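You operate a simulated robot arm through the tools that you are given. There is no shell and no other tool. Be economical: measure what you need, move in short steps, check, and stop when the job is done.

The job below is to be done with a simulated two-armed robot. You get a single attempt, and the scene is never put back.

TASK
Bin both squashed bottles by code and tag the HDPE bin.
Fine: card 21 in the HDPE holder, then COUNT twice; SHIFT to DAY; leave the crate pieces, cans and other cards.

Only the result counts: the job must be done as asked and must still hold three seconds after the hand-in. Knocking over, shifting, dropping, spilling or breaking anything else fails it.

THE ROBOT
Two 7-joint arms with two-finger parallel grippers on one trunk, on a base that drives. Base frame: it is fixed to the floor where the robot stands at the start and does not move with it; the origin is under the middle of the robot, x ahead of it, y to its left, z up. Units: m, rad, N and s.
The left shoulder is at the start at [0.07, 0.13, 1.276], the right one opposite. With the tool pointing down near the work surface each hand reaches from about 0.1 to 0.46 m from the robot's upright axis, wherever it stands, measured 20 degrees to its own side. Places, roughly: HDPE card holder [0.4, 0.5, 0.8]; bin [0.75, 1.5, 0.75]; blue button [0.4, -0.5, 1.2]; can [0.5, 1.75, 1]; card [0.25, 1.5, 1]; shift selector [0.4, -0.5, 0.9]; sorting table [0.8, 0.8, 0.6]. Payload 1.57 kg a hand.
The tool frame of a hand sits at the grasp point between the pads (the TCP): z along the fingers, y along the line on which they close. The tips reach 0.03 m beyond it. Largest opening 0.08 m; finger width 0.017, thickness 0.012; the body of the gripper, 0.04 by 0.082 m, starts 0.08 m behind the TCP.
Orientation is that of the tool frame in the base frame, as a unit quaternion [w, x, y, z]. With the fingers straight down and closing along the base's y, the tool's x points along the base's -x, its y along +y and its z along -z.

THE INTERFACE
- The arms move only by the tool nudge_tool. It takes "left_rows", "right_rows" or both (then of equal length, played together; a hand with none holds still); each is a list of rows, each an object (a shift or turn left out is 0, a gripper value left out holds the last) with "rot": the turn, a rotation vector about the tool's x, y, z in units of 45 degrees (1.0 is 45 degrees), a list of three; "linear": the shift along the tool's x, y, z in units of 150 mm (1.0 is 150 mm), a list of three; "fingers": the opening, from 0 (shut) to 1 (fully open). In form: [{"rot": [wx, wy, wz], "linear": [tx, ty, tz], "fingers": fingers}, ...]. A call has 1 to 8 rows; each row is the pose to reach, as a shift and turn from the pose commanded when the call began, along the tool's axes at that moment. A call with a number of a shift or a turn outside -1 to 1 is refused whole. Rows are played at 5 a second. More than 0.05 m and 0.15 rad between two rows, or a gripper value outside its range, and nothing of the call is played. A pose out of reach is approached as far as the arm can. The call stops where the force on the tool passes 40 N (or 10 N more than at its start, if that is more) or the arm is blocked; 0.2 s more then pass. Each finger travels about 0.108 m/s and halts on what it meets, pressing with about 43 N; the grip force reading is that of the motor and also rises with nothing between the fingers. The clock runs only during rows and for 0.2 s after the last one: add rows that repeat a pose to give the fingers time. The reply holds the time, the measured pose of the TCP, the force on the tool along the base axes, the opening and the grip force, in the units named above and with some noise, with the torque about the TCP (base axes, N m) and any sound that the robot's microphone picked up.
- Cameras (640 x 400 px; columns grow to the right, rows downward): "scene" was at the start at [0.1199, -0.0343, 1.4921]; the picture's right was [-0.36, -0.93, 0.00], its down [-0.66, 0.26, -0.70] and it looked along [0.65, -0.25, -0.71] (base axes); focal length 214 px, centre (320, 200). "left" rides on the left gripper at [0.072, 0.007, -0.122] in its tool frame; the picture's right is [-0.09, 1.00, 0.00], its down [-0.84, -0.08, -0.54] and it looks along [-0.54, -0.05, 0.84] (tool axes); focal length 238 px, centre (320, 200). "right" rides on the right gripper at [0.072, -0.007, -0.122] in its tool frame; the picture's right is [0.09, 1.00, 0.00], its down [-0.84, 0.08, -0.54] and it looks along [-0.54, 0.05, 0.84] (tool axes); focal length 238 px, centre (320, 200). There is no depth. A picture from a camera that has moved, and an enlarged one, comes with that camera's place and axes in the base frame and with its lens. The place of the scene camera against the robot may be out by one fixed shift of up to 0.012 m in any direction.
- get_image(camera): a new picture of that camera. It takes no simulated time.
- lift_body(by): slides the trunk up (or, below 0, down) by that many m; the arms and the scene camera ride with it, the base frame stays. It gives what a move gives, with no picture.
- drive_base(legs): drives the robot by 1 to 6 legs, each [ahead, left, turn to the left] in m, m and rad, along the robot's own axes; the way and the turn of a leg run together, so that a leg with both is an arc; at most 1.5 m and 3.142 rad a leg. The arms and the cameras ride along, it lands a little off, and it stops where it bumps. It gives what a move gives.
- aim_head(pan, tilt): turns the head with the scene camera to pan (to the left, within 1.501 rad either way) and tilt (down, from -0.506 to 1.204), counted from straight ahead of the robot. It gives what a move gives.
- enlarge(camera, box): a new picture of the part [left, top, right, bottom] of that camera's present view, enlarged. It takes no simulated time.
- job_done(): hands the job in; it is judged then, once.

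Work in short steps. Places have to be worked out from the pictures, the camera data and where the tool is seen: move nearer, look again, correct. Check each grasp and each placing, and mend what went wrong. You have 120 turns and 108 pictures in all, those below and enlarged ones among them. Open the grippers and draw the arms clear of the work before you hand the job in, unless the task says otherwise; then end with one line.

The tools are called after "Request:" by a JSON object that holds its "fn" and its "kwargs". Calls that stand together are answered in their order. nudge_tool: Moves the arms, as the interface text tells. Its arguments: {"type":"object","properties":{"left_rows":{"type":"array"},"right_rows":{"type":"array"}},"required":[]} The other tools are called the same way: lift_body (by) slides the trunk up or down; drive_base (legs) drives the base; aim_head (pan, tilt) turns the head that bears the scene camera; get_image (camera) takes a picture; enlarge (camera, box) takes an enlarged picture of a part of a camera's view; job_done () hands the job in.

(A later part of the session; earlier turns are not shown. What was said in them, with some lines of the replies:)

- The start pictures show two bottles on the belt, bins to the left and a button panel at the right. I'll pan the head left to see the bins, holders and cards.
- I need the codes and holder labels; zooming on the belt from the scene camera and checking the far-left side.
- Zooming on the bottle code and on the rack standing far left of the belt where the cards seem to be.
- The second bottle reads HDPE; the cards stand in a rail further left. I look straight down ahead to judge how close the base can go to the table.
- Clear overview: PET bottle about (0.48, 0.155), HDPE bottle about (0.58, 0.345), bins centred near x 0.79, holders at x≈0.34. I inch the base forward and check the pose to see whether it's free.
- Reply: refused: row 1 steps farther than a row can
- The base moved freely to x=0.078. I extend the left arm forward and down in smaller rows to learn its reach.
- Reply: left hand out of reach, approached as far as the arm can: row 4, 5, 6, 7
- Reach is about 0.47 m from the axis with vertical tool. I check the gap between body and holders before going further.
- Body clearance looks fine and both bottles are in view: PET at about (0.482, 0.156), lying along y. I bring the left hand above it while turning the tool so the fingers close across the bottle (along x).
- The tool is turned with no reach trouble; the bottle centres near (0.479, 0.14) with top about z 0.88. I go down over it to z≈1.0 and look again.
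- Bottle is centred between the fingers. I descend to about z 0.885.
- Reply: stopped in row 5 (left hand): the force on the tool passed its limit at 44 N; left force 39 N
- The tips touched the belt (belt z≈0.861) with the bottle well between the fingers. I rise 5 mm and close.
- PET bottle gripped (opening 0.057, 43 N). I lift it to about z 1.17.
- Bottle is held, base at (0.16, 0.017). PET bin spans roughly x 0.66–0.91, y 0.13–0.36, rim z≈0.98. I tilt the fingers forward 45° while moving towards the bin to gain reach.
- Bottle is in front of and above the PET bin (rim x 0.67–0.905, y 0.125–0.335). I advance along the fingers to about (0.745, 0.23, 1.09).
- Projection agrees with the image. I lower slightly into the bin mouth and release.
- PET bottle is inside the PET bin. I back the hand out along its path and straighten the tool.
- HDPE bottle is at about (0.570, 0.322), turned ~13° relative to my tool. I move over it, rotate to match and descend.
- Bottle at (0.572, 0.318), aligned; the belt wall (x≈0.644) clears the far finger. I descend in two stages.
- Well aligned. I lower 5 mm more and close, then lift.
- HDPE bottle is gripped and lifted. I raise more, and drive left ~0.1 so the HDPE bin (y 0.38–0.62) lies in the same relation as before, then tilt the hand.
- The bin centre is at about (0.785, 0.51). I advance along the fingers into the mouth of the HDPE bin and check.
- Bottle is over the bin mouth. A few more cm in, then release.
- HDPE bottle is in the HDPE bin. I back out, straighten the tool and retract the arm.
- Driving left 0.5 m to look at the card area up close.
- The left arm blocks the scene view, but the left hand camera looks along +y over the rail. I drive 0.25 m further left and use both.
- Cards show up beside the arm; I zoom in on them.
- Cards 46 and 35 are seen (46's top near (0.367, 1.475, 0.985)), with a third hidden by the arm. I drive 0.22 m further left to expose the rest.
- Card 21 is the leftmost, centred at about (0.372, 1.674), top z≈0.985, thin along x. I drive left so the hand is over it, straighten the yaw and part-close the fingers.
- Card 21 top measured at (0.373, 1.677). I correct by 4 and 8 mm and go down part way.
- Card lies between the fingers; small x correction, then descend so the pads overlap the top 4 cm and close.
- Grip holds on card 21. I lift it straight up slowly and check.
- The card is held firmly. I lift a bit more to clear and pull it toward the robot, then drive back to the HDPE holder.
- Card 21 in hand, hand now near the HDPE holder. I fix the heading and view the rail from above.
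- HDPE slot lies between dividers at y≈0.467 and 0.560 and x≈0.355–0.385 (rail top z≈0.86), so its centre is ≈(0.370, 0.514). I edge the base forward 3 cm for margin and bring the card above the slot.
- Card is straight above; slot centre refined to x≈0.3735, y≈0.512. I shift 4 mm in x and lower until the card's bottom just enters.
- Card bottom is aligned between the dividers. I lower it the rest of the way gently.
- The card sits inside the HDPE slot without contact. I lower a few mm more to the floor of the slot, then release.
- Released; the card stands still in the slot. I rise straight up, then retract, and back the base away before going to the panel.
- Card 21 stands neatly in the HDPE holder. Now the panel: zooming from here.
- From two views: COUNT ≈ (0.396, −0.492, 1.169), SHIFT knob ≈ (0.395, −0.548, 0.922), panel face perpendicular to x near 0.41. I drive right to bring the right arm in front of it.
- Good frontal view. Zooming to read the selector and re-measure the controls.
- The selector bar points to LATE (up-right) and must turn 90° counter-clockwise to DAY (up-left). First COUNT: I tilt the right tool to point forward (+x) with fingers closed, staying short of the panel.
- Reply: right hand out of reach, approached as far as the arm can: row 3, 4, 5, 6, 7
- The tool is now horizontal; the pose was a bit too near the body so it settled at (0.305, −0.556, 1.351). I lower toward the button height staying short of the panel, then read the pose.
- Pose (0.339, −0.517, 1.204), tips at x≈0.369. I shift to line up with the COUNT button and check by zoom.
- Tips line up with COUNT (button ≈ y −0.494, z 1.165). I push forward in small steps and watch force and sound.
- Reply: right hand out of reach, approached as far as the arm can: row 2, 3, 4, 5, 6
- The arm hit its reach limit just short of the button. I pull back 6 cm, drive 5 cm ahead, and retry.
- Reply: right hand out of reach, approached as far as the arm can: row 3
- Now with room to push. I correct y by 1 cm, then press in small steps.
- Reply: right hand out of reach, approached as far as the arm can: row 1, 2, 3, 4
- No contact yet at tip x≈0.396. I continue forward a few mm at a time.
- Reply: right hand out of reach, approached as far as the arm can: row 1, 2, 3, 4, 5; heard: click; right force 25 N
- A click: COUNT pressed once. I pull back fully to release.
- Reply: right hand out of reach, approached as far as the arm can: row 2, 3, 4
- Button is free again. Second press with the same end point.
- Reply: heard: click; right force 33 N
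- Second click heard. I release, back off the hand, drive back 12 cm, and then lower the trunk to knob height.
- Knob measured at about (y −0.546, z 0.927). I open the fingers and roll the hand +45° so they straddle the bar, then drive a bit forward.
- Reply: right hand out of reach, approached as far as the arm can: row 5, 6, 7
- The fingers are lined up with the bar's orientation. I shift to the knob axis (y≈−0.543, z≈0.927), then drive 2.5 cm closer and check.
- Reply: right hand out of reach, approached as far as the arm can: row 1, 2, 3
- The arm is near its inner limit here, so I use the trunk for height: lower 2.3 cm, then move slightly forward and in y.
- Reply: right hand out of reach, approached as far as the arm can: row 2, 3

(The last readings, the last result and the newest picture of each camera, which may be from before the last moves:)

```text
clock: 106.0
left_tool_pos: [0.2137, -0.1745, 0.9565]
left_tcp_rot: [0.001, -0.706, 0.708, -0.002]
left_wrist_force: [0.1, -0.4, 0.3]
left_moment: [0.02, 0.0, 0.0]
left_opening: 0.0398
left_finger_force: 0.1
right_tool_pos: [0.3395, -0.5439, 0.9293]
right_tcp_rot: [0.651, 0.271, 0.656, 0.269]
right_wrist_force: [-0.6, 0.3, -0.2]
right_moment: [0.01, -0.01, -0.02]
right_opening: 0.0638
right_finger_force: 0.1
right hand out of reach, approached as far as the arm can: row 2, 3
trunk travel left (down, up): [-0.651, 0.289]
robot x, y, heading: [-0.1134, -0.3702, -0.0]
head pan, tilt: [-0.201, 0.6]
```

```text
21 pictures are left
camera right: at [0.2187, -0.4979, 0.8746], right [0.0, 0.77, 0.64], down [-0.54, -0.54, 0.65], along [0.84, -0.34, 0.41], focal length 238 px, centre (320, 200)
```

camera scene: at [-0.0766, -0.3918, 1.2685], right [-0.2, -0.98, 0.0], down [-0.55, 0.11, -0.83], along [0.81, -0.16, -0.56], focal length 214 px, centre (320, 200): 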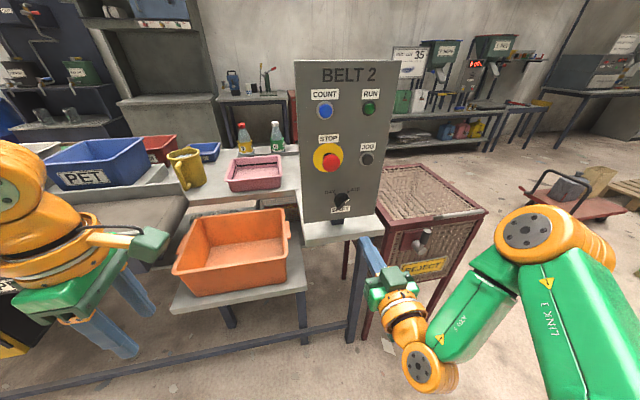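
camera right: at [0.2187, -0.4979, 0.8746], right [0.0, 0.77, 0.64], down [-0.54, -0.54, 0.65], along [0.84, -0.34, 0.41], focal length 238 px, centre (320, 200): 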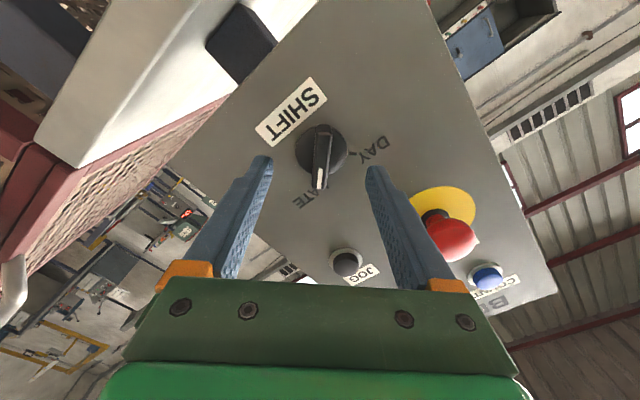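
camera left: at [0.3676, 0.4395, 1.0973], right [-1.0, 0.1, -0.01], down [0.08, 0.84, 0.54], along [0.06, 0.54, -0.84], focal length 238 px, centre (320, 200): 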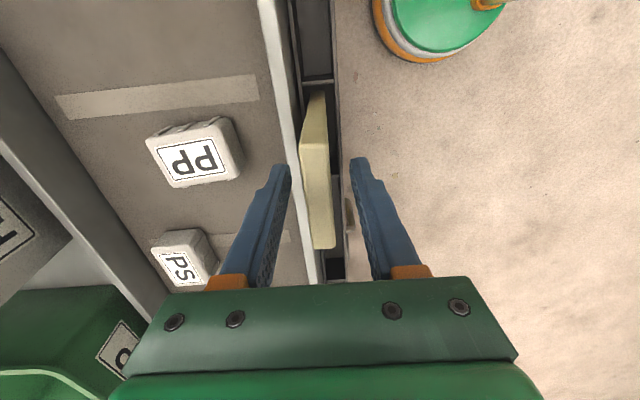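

The bar is centred between the fingers. I move forward 2.5 cm so the pads flank the bar.

Request:
{"fn": "nudge_tool", "kwargs": {"right_rows": [{"linear": [0.02, 0, 0.05]}, {"linear": [0.035, 0, 0.1]}, {"linear": [0.035, 0, 0.14]}, {"linear": [0.035, 0, 0.17]}, {"linear": [0.035, 0, 0.17]}]}}

Request:
{"fn": "get_image", "kwargs": {"camera": "right"}}

Request:
{"fn": "enlarge", "kwargs": {"camera": "scene", "box": [280, 170, 400, 270]}}

```text
clock: 107.2
left_tool_pos: [0.2158, -0.1743, 0.9539]
left_tcp_rot: [0.002, -0.707, 0.708, -0.001]
left_wrist_force: [0.4, 0.2, 0.6]
left_moment: [0.01, 0.04, 0.02]
left_opening: 0.04
left_finger_force: 0.1
right_tool_pos: [0.3643, -0.5452, 0.9337]
right_tcp_rot: [0.652, 0.27, 0.655, 0.27]
right_wrist_force: [-0.3, 0.9, -0.5]
right_moment: [-0.02, 0.03, 0.0]
right_opening: 0.064
right_finger_force: 0.0
right hand out of reach, approached as far as the arm can: row 1, 2, 3, 4, 5
trunk travel left (down, up): [-0.651, 0.289]
robot x, y, heading: [-0.1113, -0.3666, 0.003]
head pan, tilt: [-0.201, 0.6]
```

```text
20 pictures are left
camera right: at [0.2417, -0.4976, 0.8783], right [0.0, 0.77, 0.64], down [-0.54, -0.54, 0.65], along [0.84, -0.34, 0.41], focal length 238 px, centre (320, 200)
```

right: 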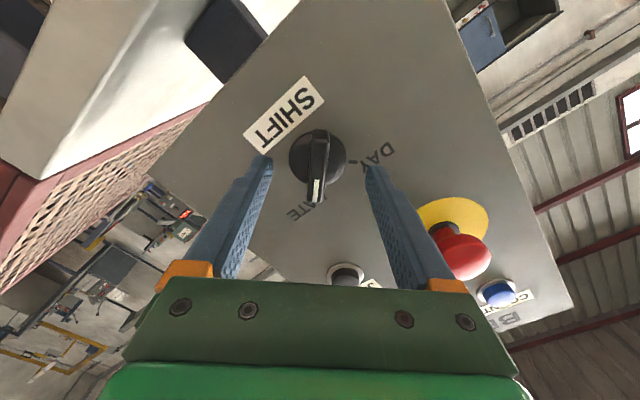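

```text
4.00 times, centred on (340, 220) of scene
camera zoom: at [0.022, -0.3921, 1.2454], right [-0.2, -0.98, 0.0], down [-0.55, 0.11, -0.83], along [0.81, -0.16, -0.57], focal length 858 px, centre (240, 120)
```

zoom: 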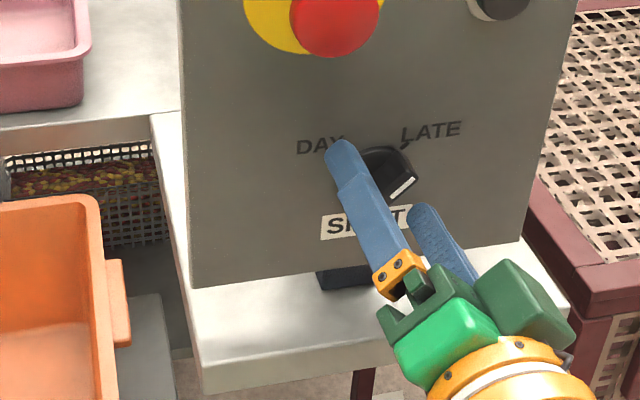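

Alignment is good except 6 mm in height; trunk down 6 mm, then close on the bar.

Request:
{"fn": "lift_body", "kwargs": {"by": -0.006}}

Request:
{"fn": "nudge_tool", "kwargs": {"right_rows": [{"fingers": 0.5}, {"fingers": 0.3}, {"fingers": 0.1}, {"fingers": 0.1}, {"fingers": 0.1}]}}

Request:
{"fn": "get_image", "kwargs": {"camera": "right"}}

```text
clock: 107.8
left_tool_pos: [0.2156, -0.1755, 0.9501]
left_tcp_rot: [0.002, -0.706, 0.708, -0.003]
left_wrist_force: [0.2, -0.1, 0.4]
left_moment: [-0.04, -0.01, 0.02]
left_opening: 0.0402
left_finger_force: 0.1
right_tool_pos: [0.3631, -0.5434, 0.927]
right_tcp_rot: [0.651, 0.271, 0.656, 0.268]
right_wrist_force: [-0.2, 0.1, 0.3]
right_moment: [0.02, -0.01, 0.01]
right_opening: 0.0639
right_finger_force: 0.1
trunk travel left (down, up): [-0.645, 0.295]
robot x, y, heading: [-0.1072, -0.3709, -0.002]
head pan, tilt: [-0.201, 0.6]
```

```text
clock: 109.0
left_tool_pos: [0.2144, -0.1734, 0.9486]
left_tcp_rot: [0.002, -0.706, 0.708, -0.003]
left_wrist_force: [-0.1, -0.8, -1.6]
left_moment: [0.0, 0.03, 0.01]
left_opening: 0.04
left_finger_force: 0.2
right_tool_pos: [0.3637, -0.5423, 0.9278]
right_tcp_rot: [0.652, 0.269, 0.655, 0.27]
right_wrist_force: [1.8, 3.2, 4.9]
right_moment: [-0.01, -0.22, 0.06]
right_opening: 0.0131
right_finger_force: 2.8
trunk travel left (down, up): [-0.645, 0.295]
robot x, y, heading: [-0.1117, -0.3721, -0.004]
head pan, tilt: [-0.201, 0.6]
```

```text
18 pictures are left
camera right: at [0.2414, -0.4962, 0.8729], right [0.0, 0.77, 0.64], down [-0.54, -0.54, 0.65], along [0.84, -0.34, 0.41], focal length 238 px, centre (320, 200)
```

right: 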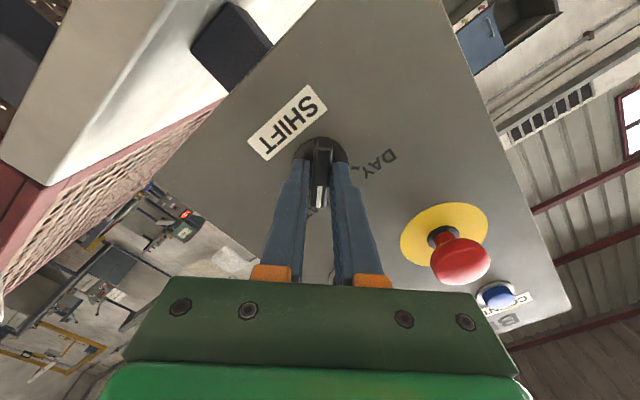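

The bar is gripped (opening 13 mm). I tighten and twist −45° about the tool axis.

Request:
{"fn": "nudge_tool", "kwargs": {"right_rows": [{"fingers": 0.0}, {"rot": [0, 0, -0.15], "fingers": 0.0}, {"rot": [0, 0, -0.3]}, {"rot": [0, 0, -0.45]}, {"rot": [0, 0, -0.6]}, {"rot": [0, 0, -0.75]}, {"rot": [0, 0, -0.9]}, {"rot": [0, 0, -0.9]}]}}

Request:
{"fn": "get_image", "kwargs": {"camera": "right"}}

```text
clock: 110.8
left_tool_pos: [0.2139, -0.1734, 0.9502]
left_tcp_rot: [0.001, -0.706, 0.708, -0.003]
left_wrist_force: [0.0, -0.7, -0.8]
left_moment: [0.02, 0.0, 0.0]
left_opening: 0.0399
left_finger_force: 0.1
right_tool_pos: [0.3631, -0.5439, 0.9275]
right_tcp_rot: [0.704, 0.025, 0.709, 0.026]
right_wrist_force: [-3.0, 4.3, -3.7]
right_moment: [-0.01, -0.55, 0.04]
right_opening: 0.0121
right_finger_force: 29.5
trunk travel left (down, up): [-0.645, 0.295]
robot x, y, heading: [-0.1092, -0.3714, 0.002]
head pan, tilt: [-0.201, 0.6]
```

```text
17 pictures are left
camera right: at [0.2411, -0.5442, 0.8567], right [0.0, 1.0, -0.02], down [-0.54, 0.02, 0.84], along [0.84, 0.01, 0.54], focal length 238 px, centre (320, 200)
```

right: 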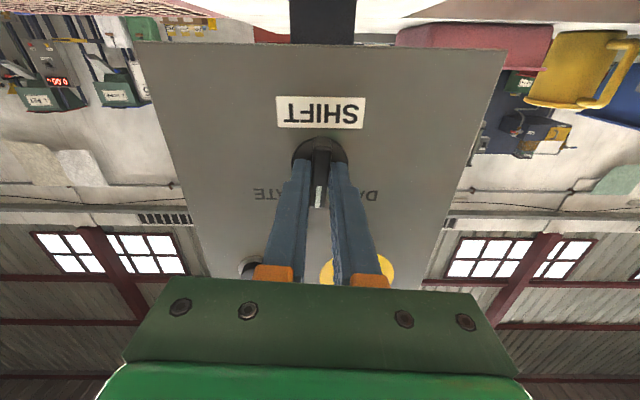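

The knob turns with the hand, now vertical. Continuing the twist.

Request:
{"fn": "nudge_tool", "kwargs": {"right_rows": [{"rot": [0, 0, -0.15]}, {"rot": [0, 0, -0.3]}, {"rot": [0, 0, -0.45]}, {"rot": [0, 0, -0.6]}, {"rot": [0, 0, -0.75]}, {"rot": [0, 0, -0.9]}, {"rot": [0, 0, -1.0]}, {"rot": [0, 0, -1.0]}]}}

Request:
{"fn": "get_image", "kwargs": {"camera": "right"}}

```text
clock: 112.5
left_tool_pos: [0.2141, -0.1755, 0.9497]
left_tcp_rot: [0.003, -0.706, 0.708, -0.003]
left_wrist_force: [-0.1, 0.9, 0.0]
left_moment: [-0.03, 0.01, 0.02]
left_opening: 0.0403
left_finger_force: 0.0
right_tool_pos: [0.3638, -0.5442, 0.9286]
right_tcp_rot: [0.662, -0.245, 0.664, -0.246]
right_wrist_force: [-1.0, -2.0, 4.3]
right_moment: [0.04, 0.34, -0.58]
right_opening: 0.0117
right_finger_force: 29.1
trunk travel left (down, up): [-0.645, 0.295]
robot x, y, heading: [-0.1103, -0.3683, 0.001]
head pan, tilt: [-0.201, 0.6]
```

```text
16 pictures are left
camera right: at [0.2415, -0.5958, 0.8786], right [0.0, 0.7, -0.72], down [-0.54, 0.6, 0.59], along [0.84, 0.39, 0.37], focal length 238 px, centre (320, 200)
```

right: 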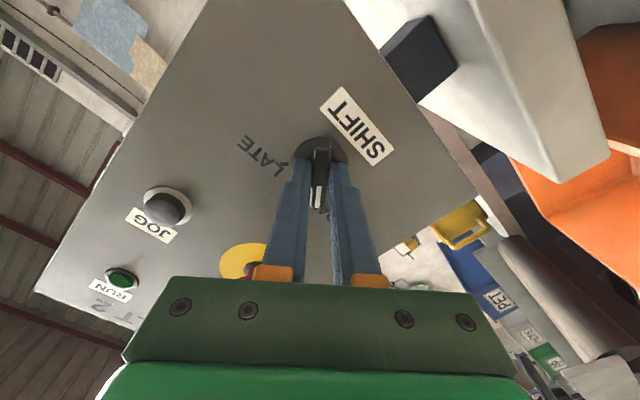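

Roll is at −41°; about 5° remain. I add a little more and watch torque and sound.

Request:
{"fn": "nudge_tool", "kwargs": {"right_rows": [{"rot": [0, 0, -0.06]}, {"rot": [0, 0, -0.12]}, {"rot": [0, 0, -0.14]}, {"rot": [0, 0, -0.14]}]}}

Request:
{"fn": "enlarge", "kwargs": {"camera": "scene", "box": [310, 170, 390, 240]}}

```text
clock: 113.5
left_tool_pos: [0.2142, -0.1753, 0.95]
left_tcp_rot: [0.001, -0.707, 0.708, -0.002]
left_wrist_force: [0.3, 0.3, -0.1]
left_moment: [-0.01, 0.02, 0.01]
left_opening: 0.0402
left_finger_force: 0.0
right_tool_pos: [0.3641, -0.5443, 0.9292]
right_tcp_rot: [0.648, -0.282, 0.649, -0.281]
right_wrist_force: [7.1, -5.6, 12.7]
right_moment: [0.54, -0.26, -0.4]
right_opening: 0.0122
right_finger_force: 29.9
trunk travel left (down, up): [-0.645, 0.295]
robot x, y, heading: [-0.1105, -0.3675, 0.0]
head pan, tilt: [-0.201, 0.6]
```

```text
5.71 times, centred on (350, 205) of scene
camera zoom: at [0.0218, -0.3936, 1.2396], right [-0.2, -0.98, 0.0], down [-0.55, 0.11, -0.83], along [0.81, -0.16, -0.56], focal length 1226 px, centre (149, 171)
```

zoom: 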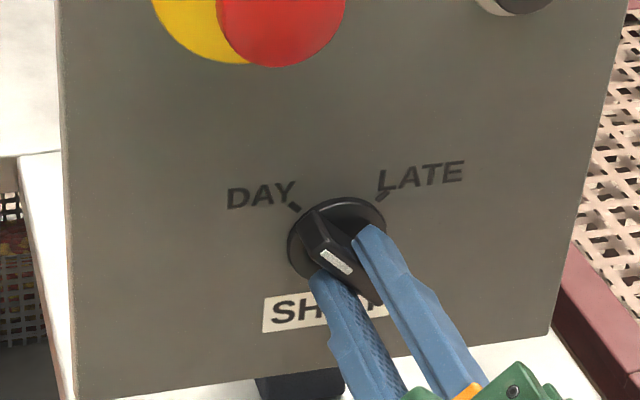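

The torque rises against the end stop and the pointer is at DAY. I open the fingers and back straight out.

Request:
{"fn": "nudge_tool", "kwargs": {"right_rows": [{"fingers": 0.4}, {"fingers": 0.6}, {"fingers": 0.6}, {"linear": [0, 0, -0.15]}, {"linear": [0, 0, -0.3]}, {"linear": [0, 0, -0.35]}]}}

Request:
{"fn": "drive_base", "kwargs": {"legs": [[-0.2, 0.0, 0.0]]}}

Request:
{"fn": "enlarge", "kwargs": {"camera": "scene", "box": [270, 110, 430, 230]}}

```text
clock: 115.0
left_tool_pos: [0.2136, -0.1744, 0.9499]
left_tcp_rot: [0.002, -0.707, 0.707, -0.002]
left_wrist_force: [-0.1, -0.1, 0.4]
left_moment: [0.0, 0.01, 0.02]
left_opening: 0.04
left_finger_force: 0.0
right_tool_pos: [0.324, -0.5426, 0.9252]
right_tcp_rot: [0.646, -0.282, 0.65, -0.282]
right_wrist_force: [-0.8, 0.1, 0.6]
right_moment: [0.01, 0.0, 0.0]
right_opening: 0.0482
right_finger_force: 0.1
right hand out of reach, approached as far as the arm can: row 5, 6
trunk travel left (down, up): [-0.645, 0.295]
robot x, y, heading: [-0.1083, -0.3736, -0.0]
head pan, tilt: [-0.201, 0.6]
```

```text
clock: 116.5
left_tool_pos: [0.0152, -0.1736, 0.9499]
left_tcp_rot: [0.002, -0.705, 0.709, -0.002]
left_wrist_force: [0.3, -0.3, -1.0]
left_moment: [-0.01, 0.02, -0.01]
left_opening: 0.0402
left_finger_force: 0.0
right_tool_pos: [0.1218, -0.5434, 0.9238]
right_tcp_rot: [0.646, -0.282, 0.651, -0.281]
right_wrist_force: [-0.1, 0.5, 0.5]
right_moment: [-0.02, -0.02, 0.02]
right_opening: 0.048
right_finger_force: 0.0
trunk travel left (down, up): [-0.645, 0.295]
robot x, y, heading: [-0.3114, -0.3712, -0.001]
head pan, tilt: [-0.201, 0.6]
```

```text
3.33 times, centred on (350, 170) of scene
camera zoom: at [-0.1786, -0.3923, 1.2393], right [-0.2, -0.98, 0.0], down [-0.55, 0.11, -0.82], along [0.81, -0.17, -0.57], focal length 715 px, centre (220, 300)
```

zoom: 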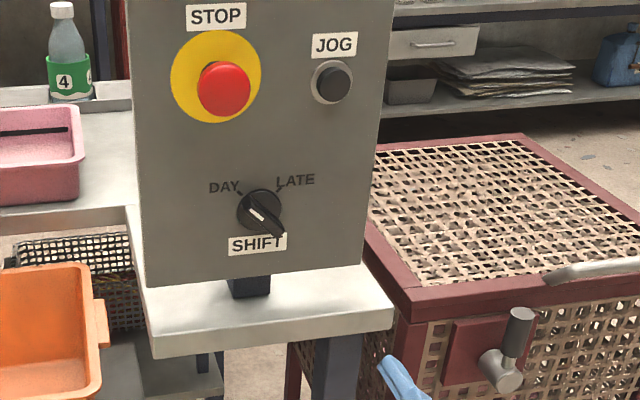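

The selector points to DAY. A last check of the knob stripe, the bins and the card.

Request:
{"fn": "enlarge", "kwargs": {"camera": "scene", "box": [315, 145, 355, 175]}}

Request:
{"fn": "lift_body", "kwargs": {"by": 0.26}}

Request:
{"fn": "aim_head", "kwargs": {"pan": 0.75, "tilt": 0.55}}

Request:
{"fn": "get_image", "kwargs": {"camera": "scene"}}

```text
13.33 times, centred on (335, 160) of scene
camera zoom: at [-0.1786, -0.3923, 1.2393], right [-0.2, -0.98, 0.0], down [-0.55, 0.11, -0.82], along [0.81, -0.17, -0.57], focal length 2860 px, centre (120, 733)
```

zoom: 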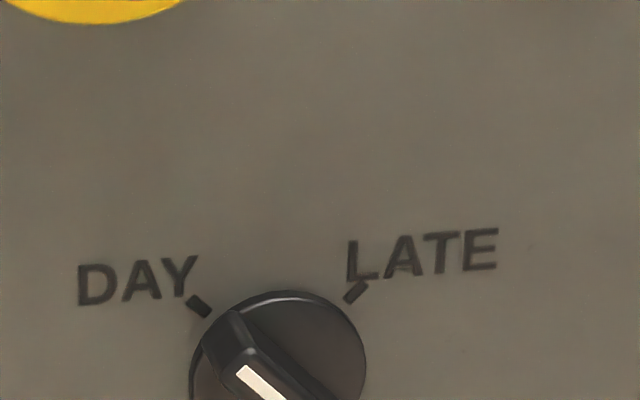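

```text
clock: 119.2
left_tool_pos: [0.0136, -0.175, 1.2096]
left_tcp_rot: [0.002, -0.706, 0.708, -0.002]
left_wrist_force: [-0.1, -0.3, -0.4]
left_moment: [0.06, -0.02, -0.01]
left_opening: 0.0398
left_finger_force: 0.1
right_tool_pos: [0.1208, -0.5434, 1.1847]
right_tcp_rot: [0.647, -0.281, 0.651, -0.281]
right_wrist_force: [-0.2, -0.1, -0.2]
right_moment: [-0.04, -0.01, -0.02]
right_opening: 0.0481
right_finger_force: 0.1
trunk travel left (down, up): [-0.905, 0.035]
robot x, y, heading: [-0.3101, -0.3709, -0.007]
head pan, tilt: [-0.201, 0.6]
```

```text
clock: 120.5
left_tool_pos: [0.0149, -0.1765, 1.2088]
left_tcp_rot: [0.002, -0.706, 0.708, -0.002]
left_wrist_force: [-0.2, 0.2, -0.6]
left_moment: [0.02, 0.01, -0.05]
left_opening: 0.0399
left_finger_force: 0.1
right_tool_pos: [0.1229, -0.5439, 1.1845]
right_tcp_rot: [0.647, -0.281, 0.651, -0.281]
right_wrist_force: [-0.1, -0.1, 0.3]
right_moment: [0.03, 0.02, -0.01]
right_opening: 0.0481
right_finger_force: 0.0
trunk travel left (down, up): [-0.905, 0.035]
robot x, y, heading: [-0.3116, -0.3699, -0.002]
head pan, tilt: [0.75, 0.55]
```

```text
12 pictures are left
camera scene: at [-0.1999, -0.3134, 1.5039], right [0.68, -0.73, 0.0], down [-0.38, -0.36, -0.85], along [0.63, 0.58, -0.52], focal length 214 px, centre (320, 200)
```

scene: 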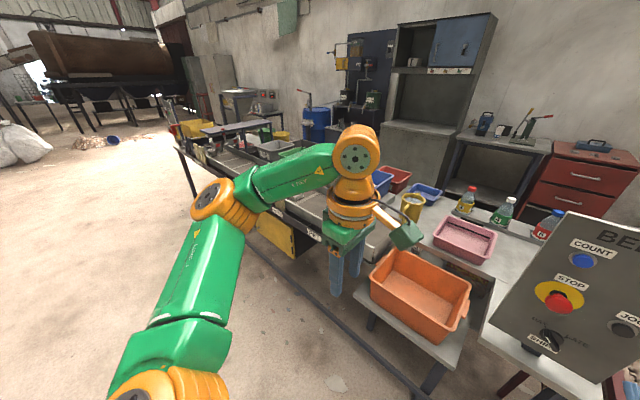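

Everything is in place. I open both grippers fully, clear of the work, then hand in.

Request:
{"fn": "nudge_tool", "kwargs": {"left_rows": [{"fingers": 1.0}, {"fingers": 1.0}, {"fingers": 1.0}], "right_rows": [{"fingers": 1.0}, {"fingers": 1.0}, {"fingers": 1.0}]}}

Request:
{"fn": "job_done", "kwargs": {}}

```text
clock: 121.2
left_tool_pos: [0.0137, -0.176, 1.2098]
left_tcp_rot: [0.002, -0.706, 0.708, -0.002]
left_wrist_force: [0.5, -0.1, 0.2]
left_moment: [-0.02, 0.03, -0.04]
left_opening: 0.0798
left_finger_force: 0.0
right_tool_pos: [0.1215, -0.5436, 1.1841]
right_tcp_rot: [0.647, -0.281, 0.651, -0.282]
right_wrist_force: [0.4, 0.3, -0.4]
right_moment: [0.01, 0.02, 0.02]
right_opening: 0.08
right_finger_force: 0.1
trunk travel left (down, up): [-0.905, 0.035]
robot x, y, heading: [-0.3091, -0.3703, 0.001]
head pan, tilt: [0.75, 0.55]
```

```text
The job is handed in.
```

The job is handed in: the PET and HDPE bottles are in their bins, card 21 is in the HDPE holder, COUNT was pressed twice (two clicks heard), and SHIFT points to DAY; I did not touch the crate pieces, cans or other cards.
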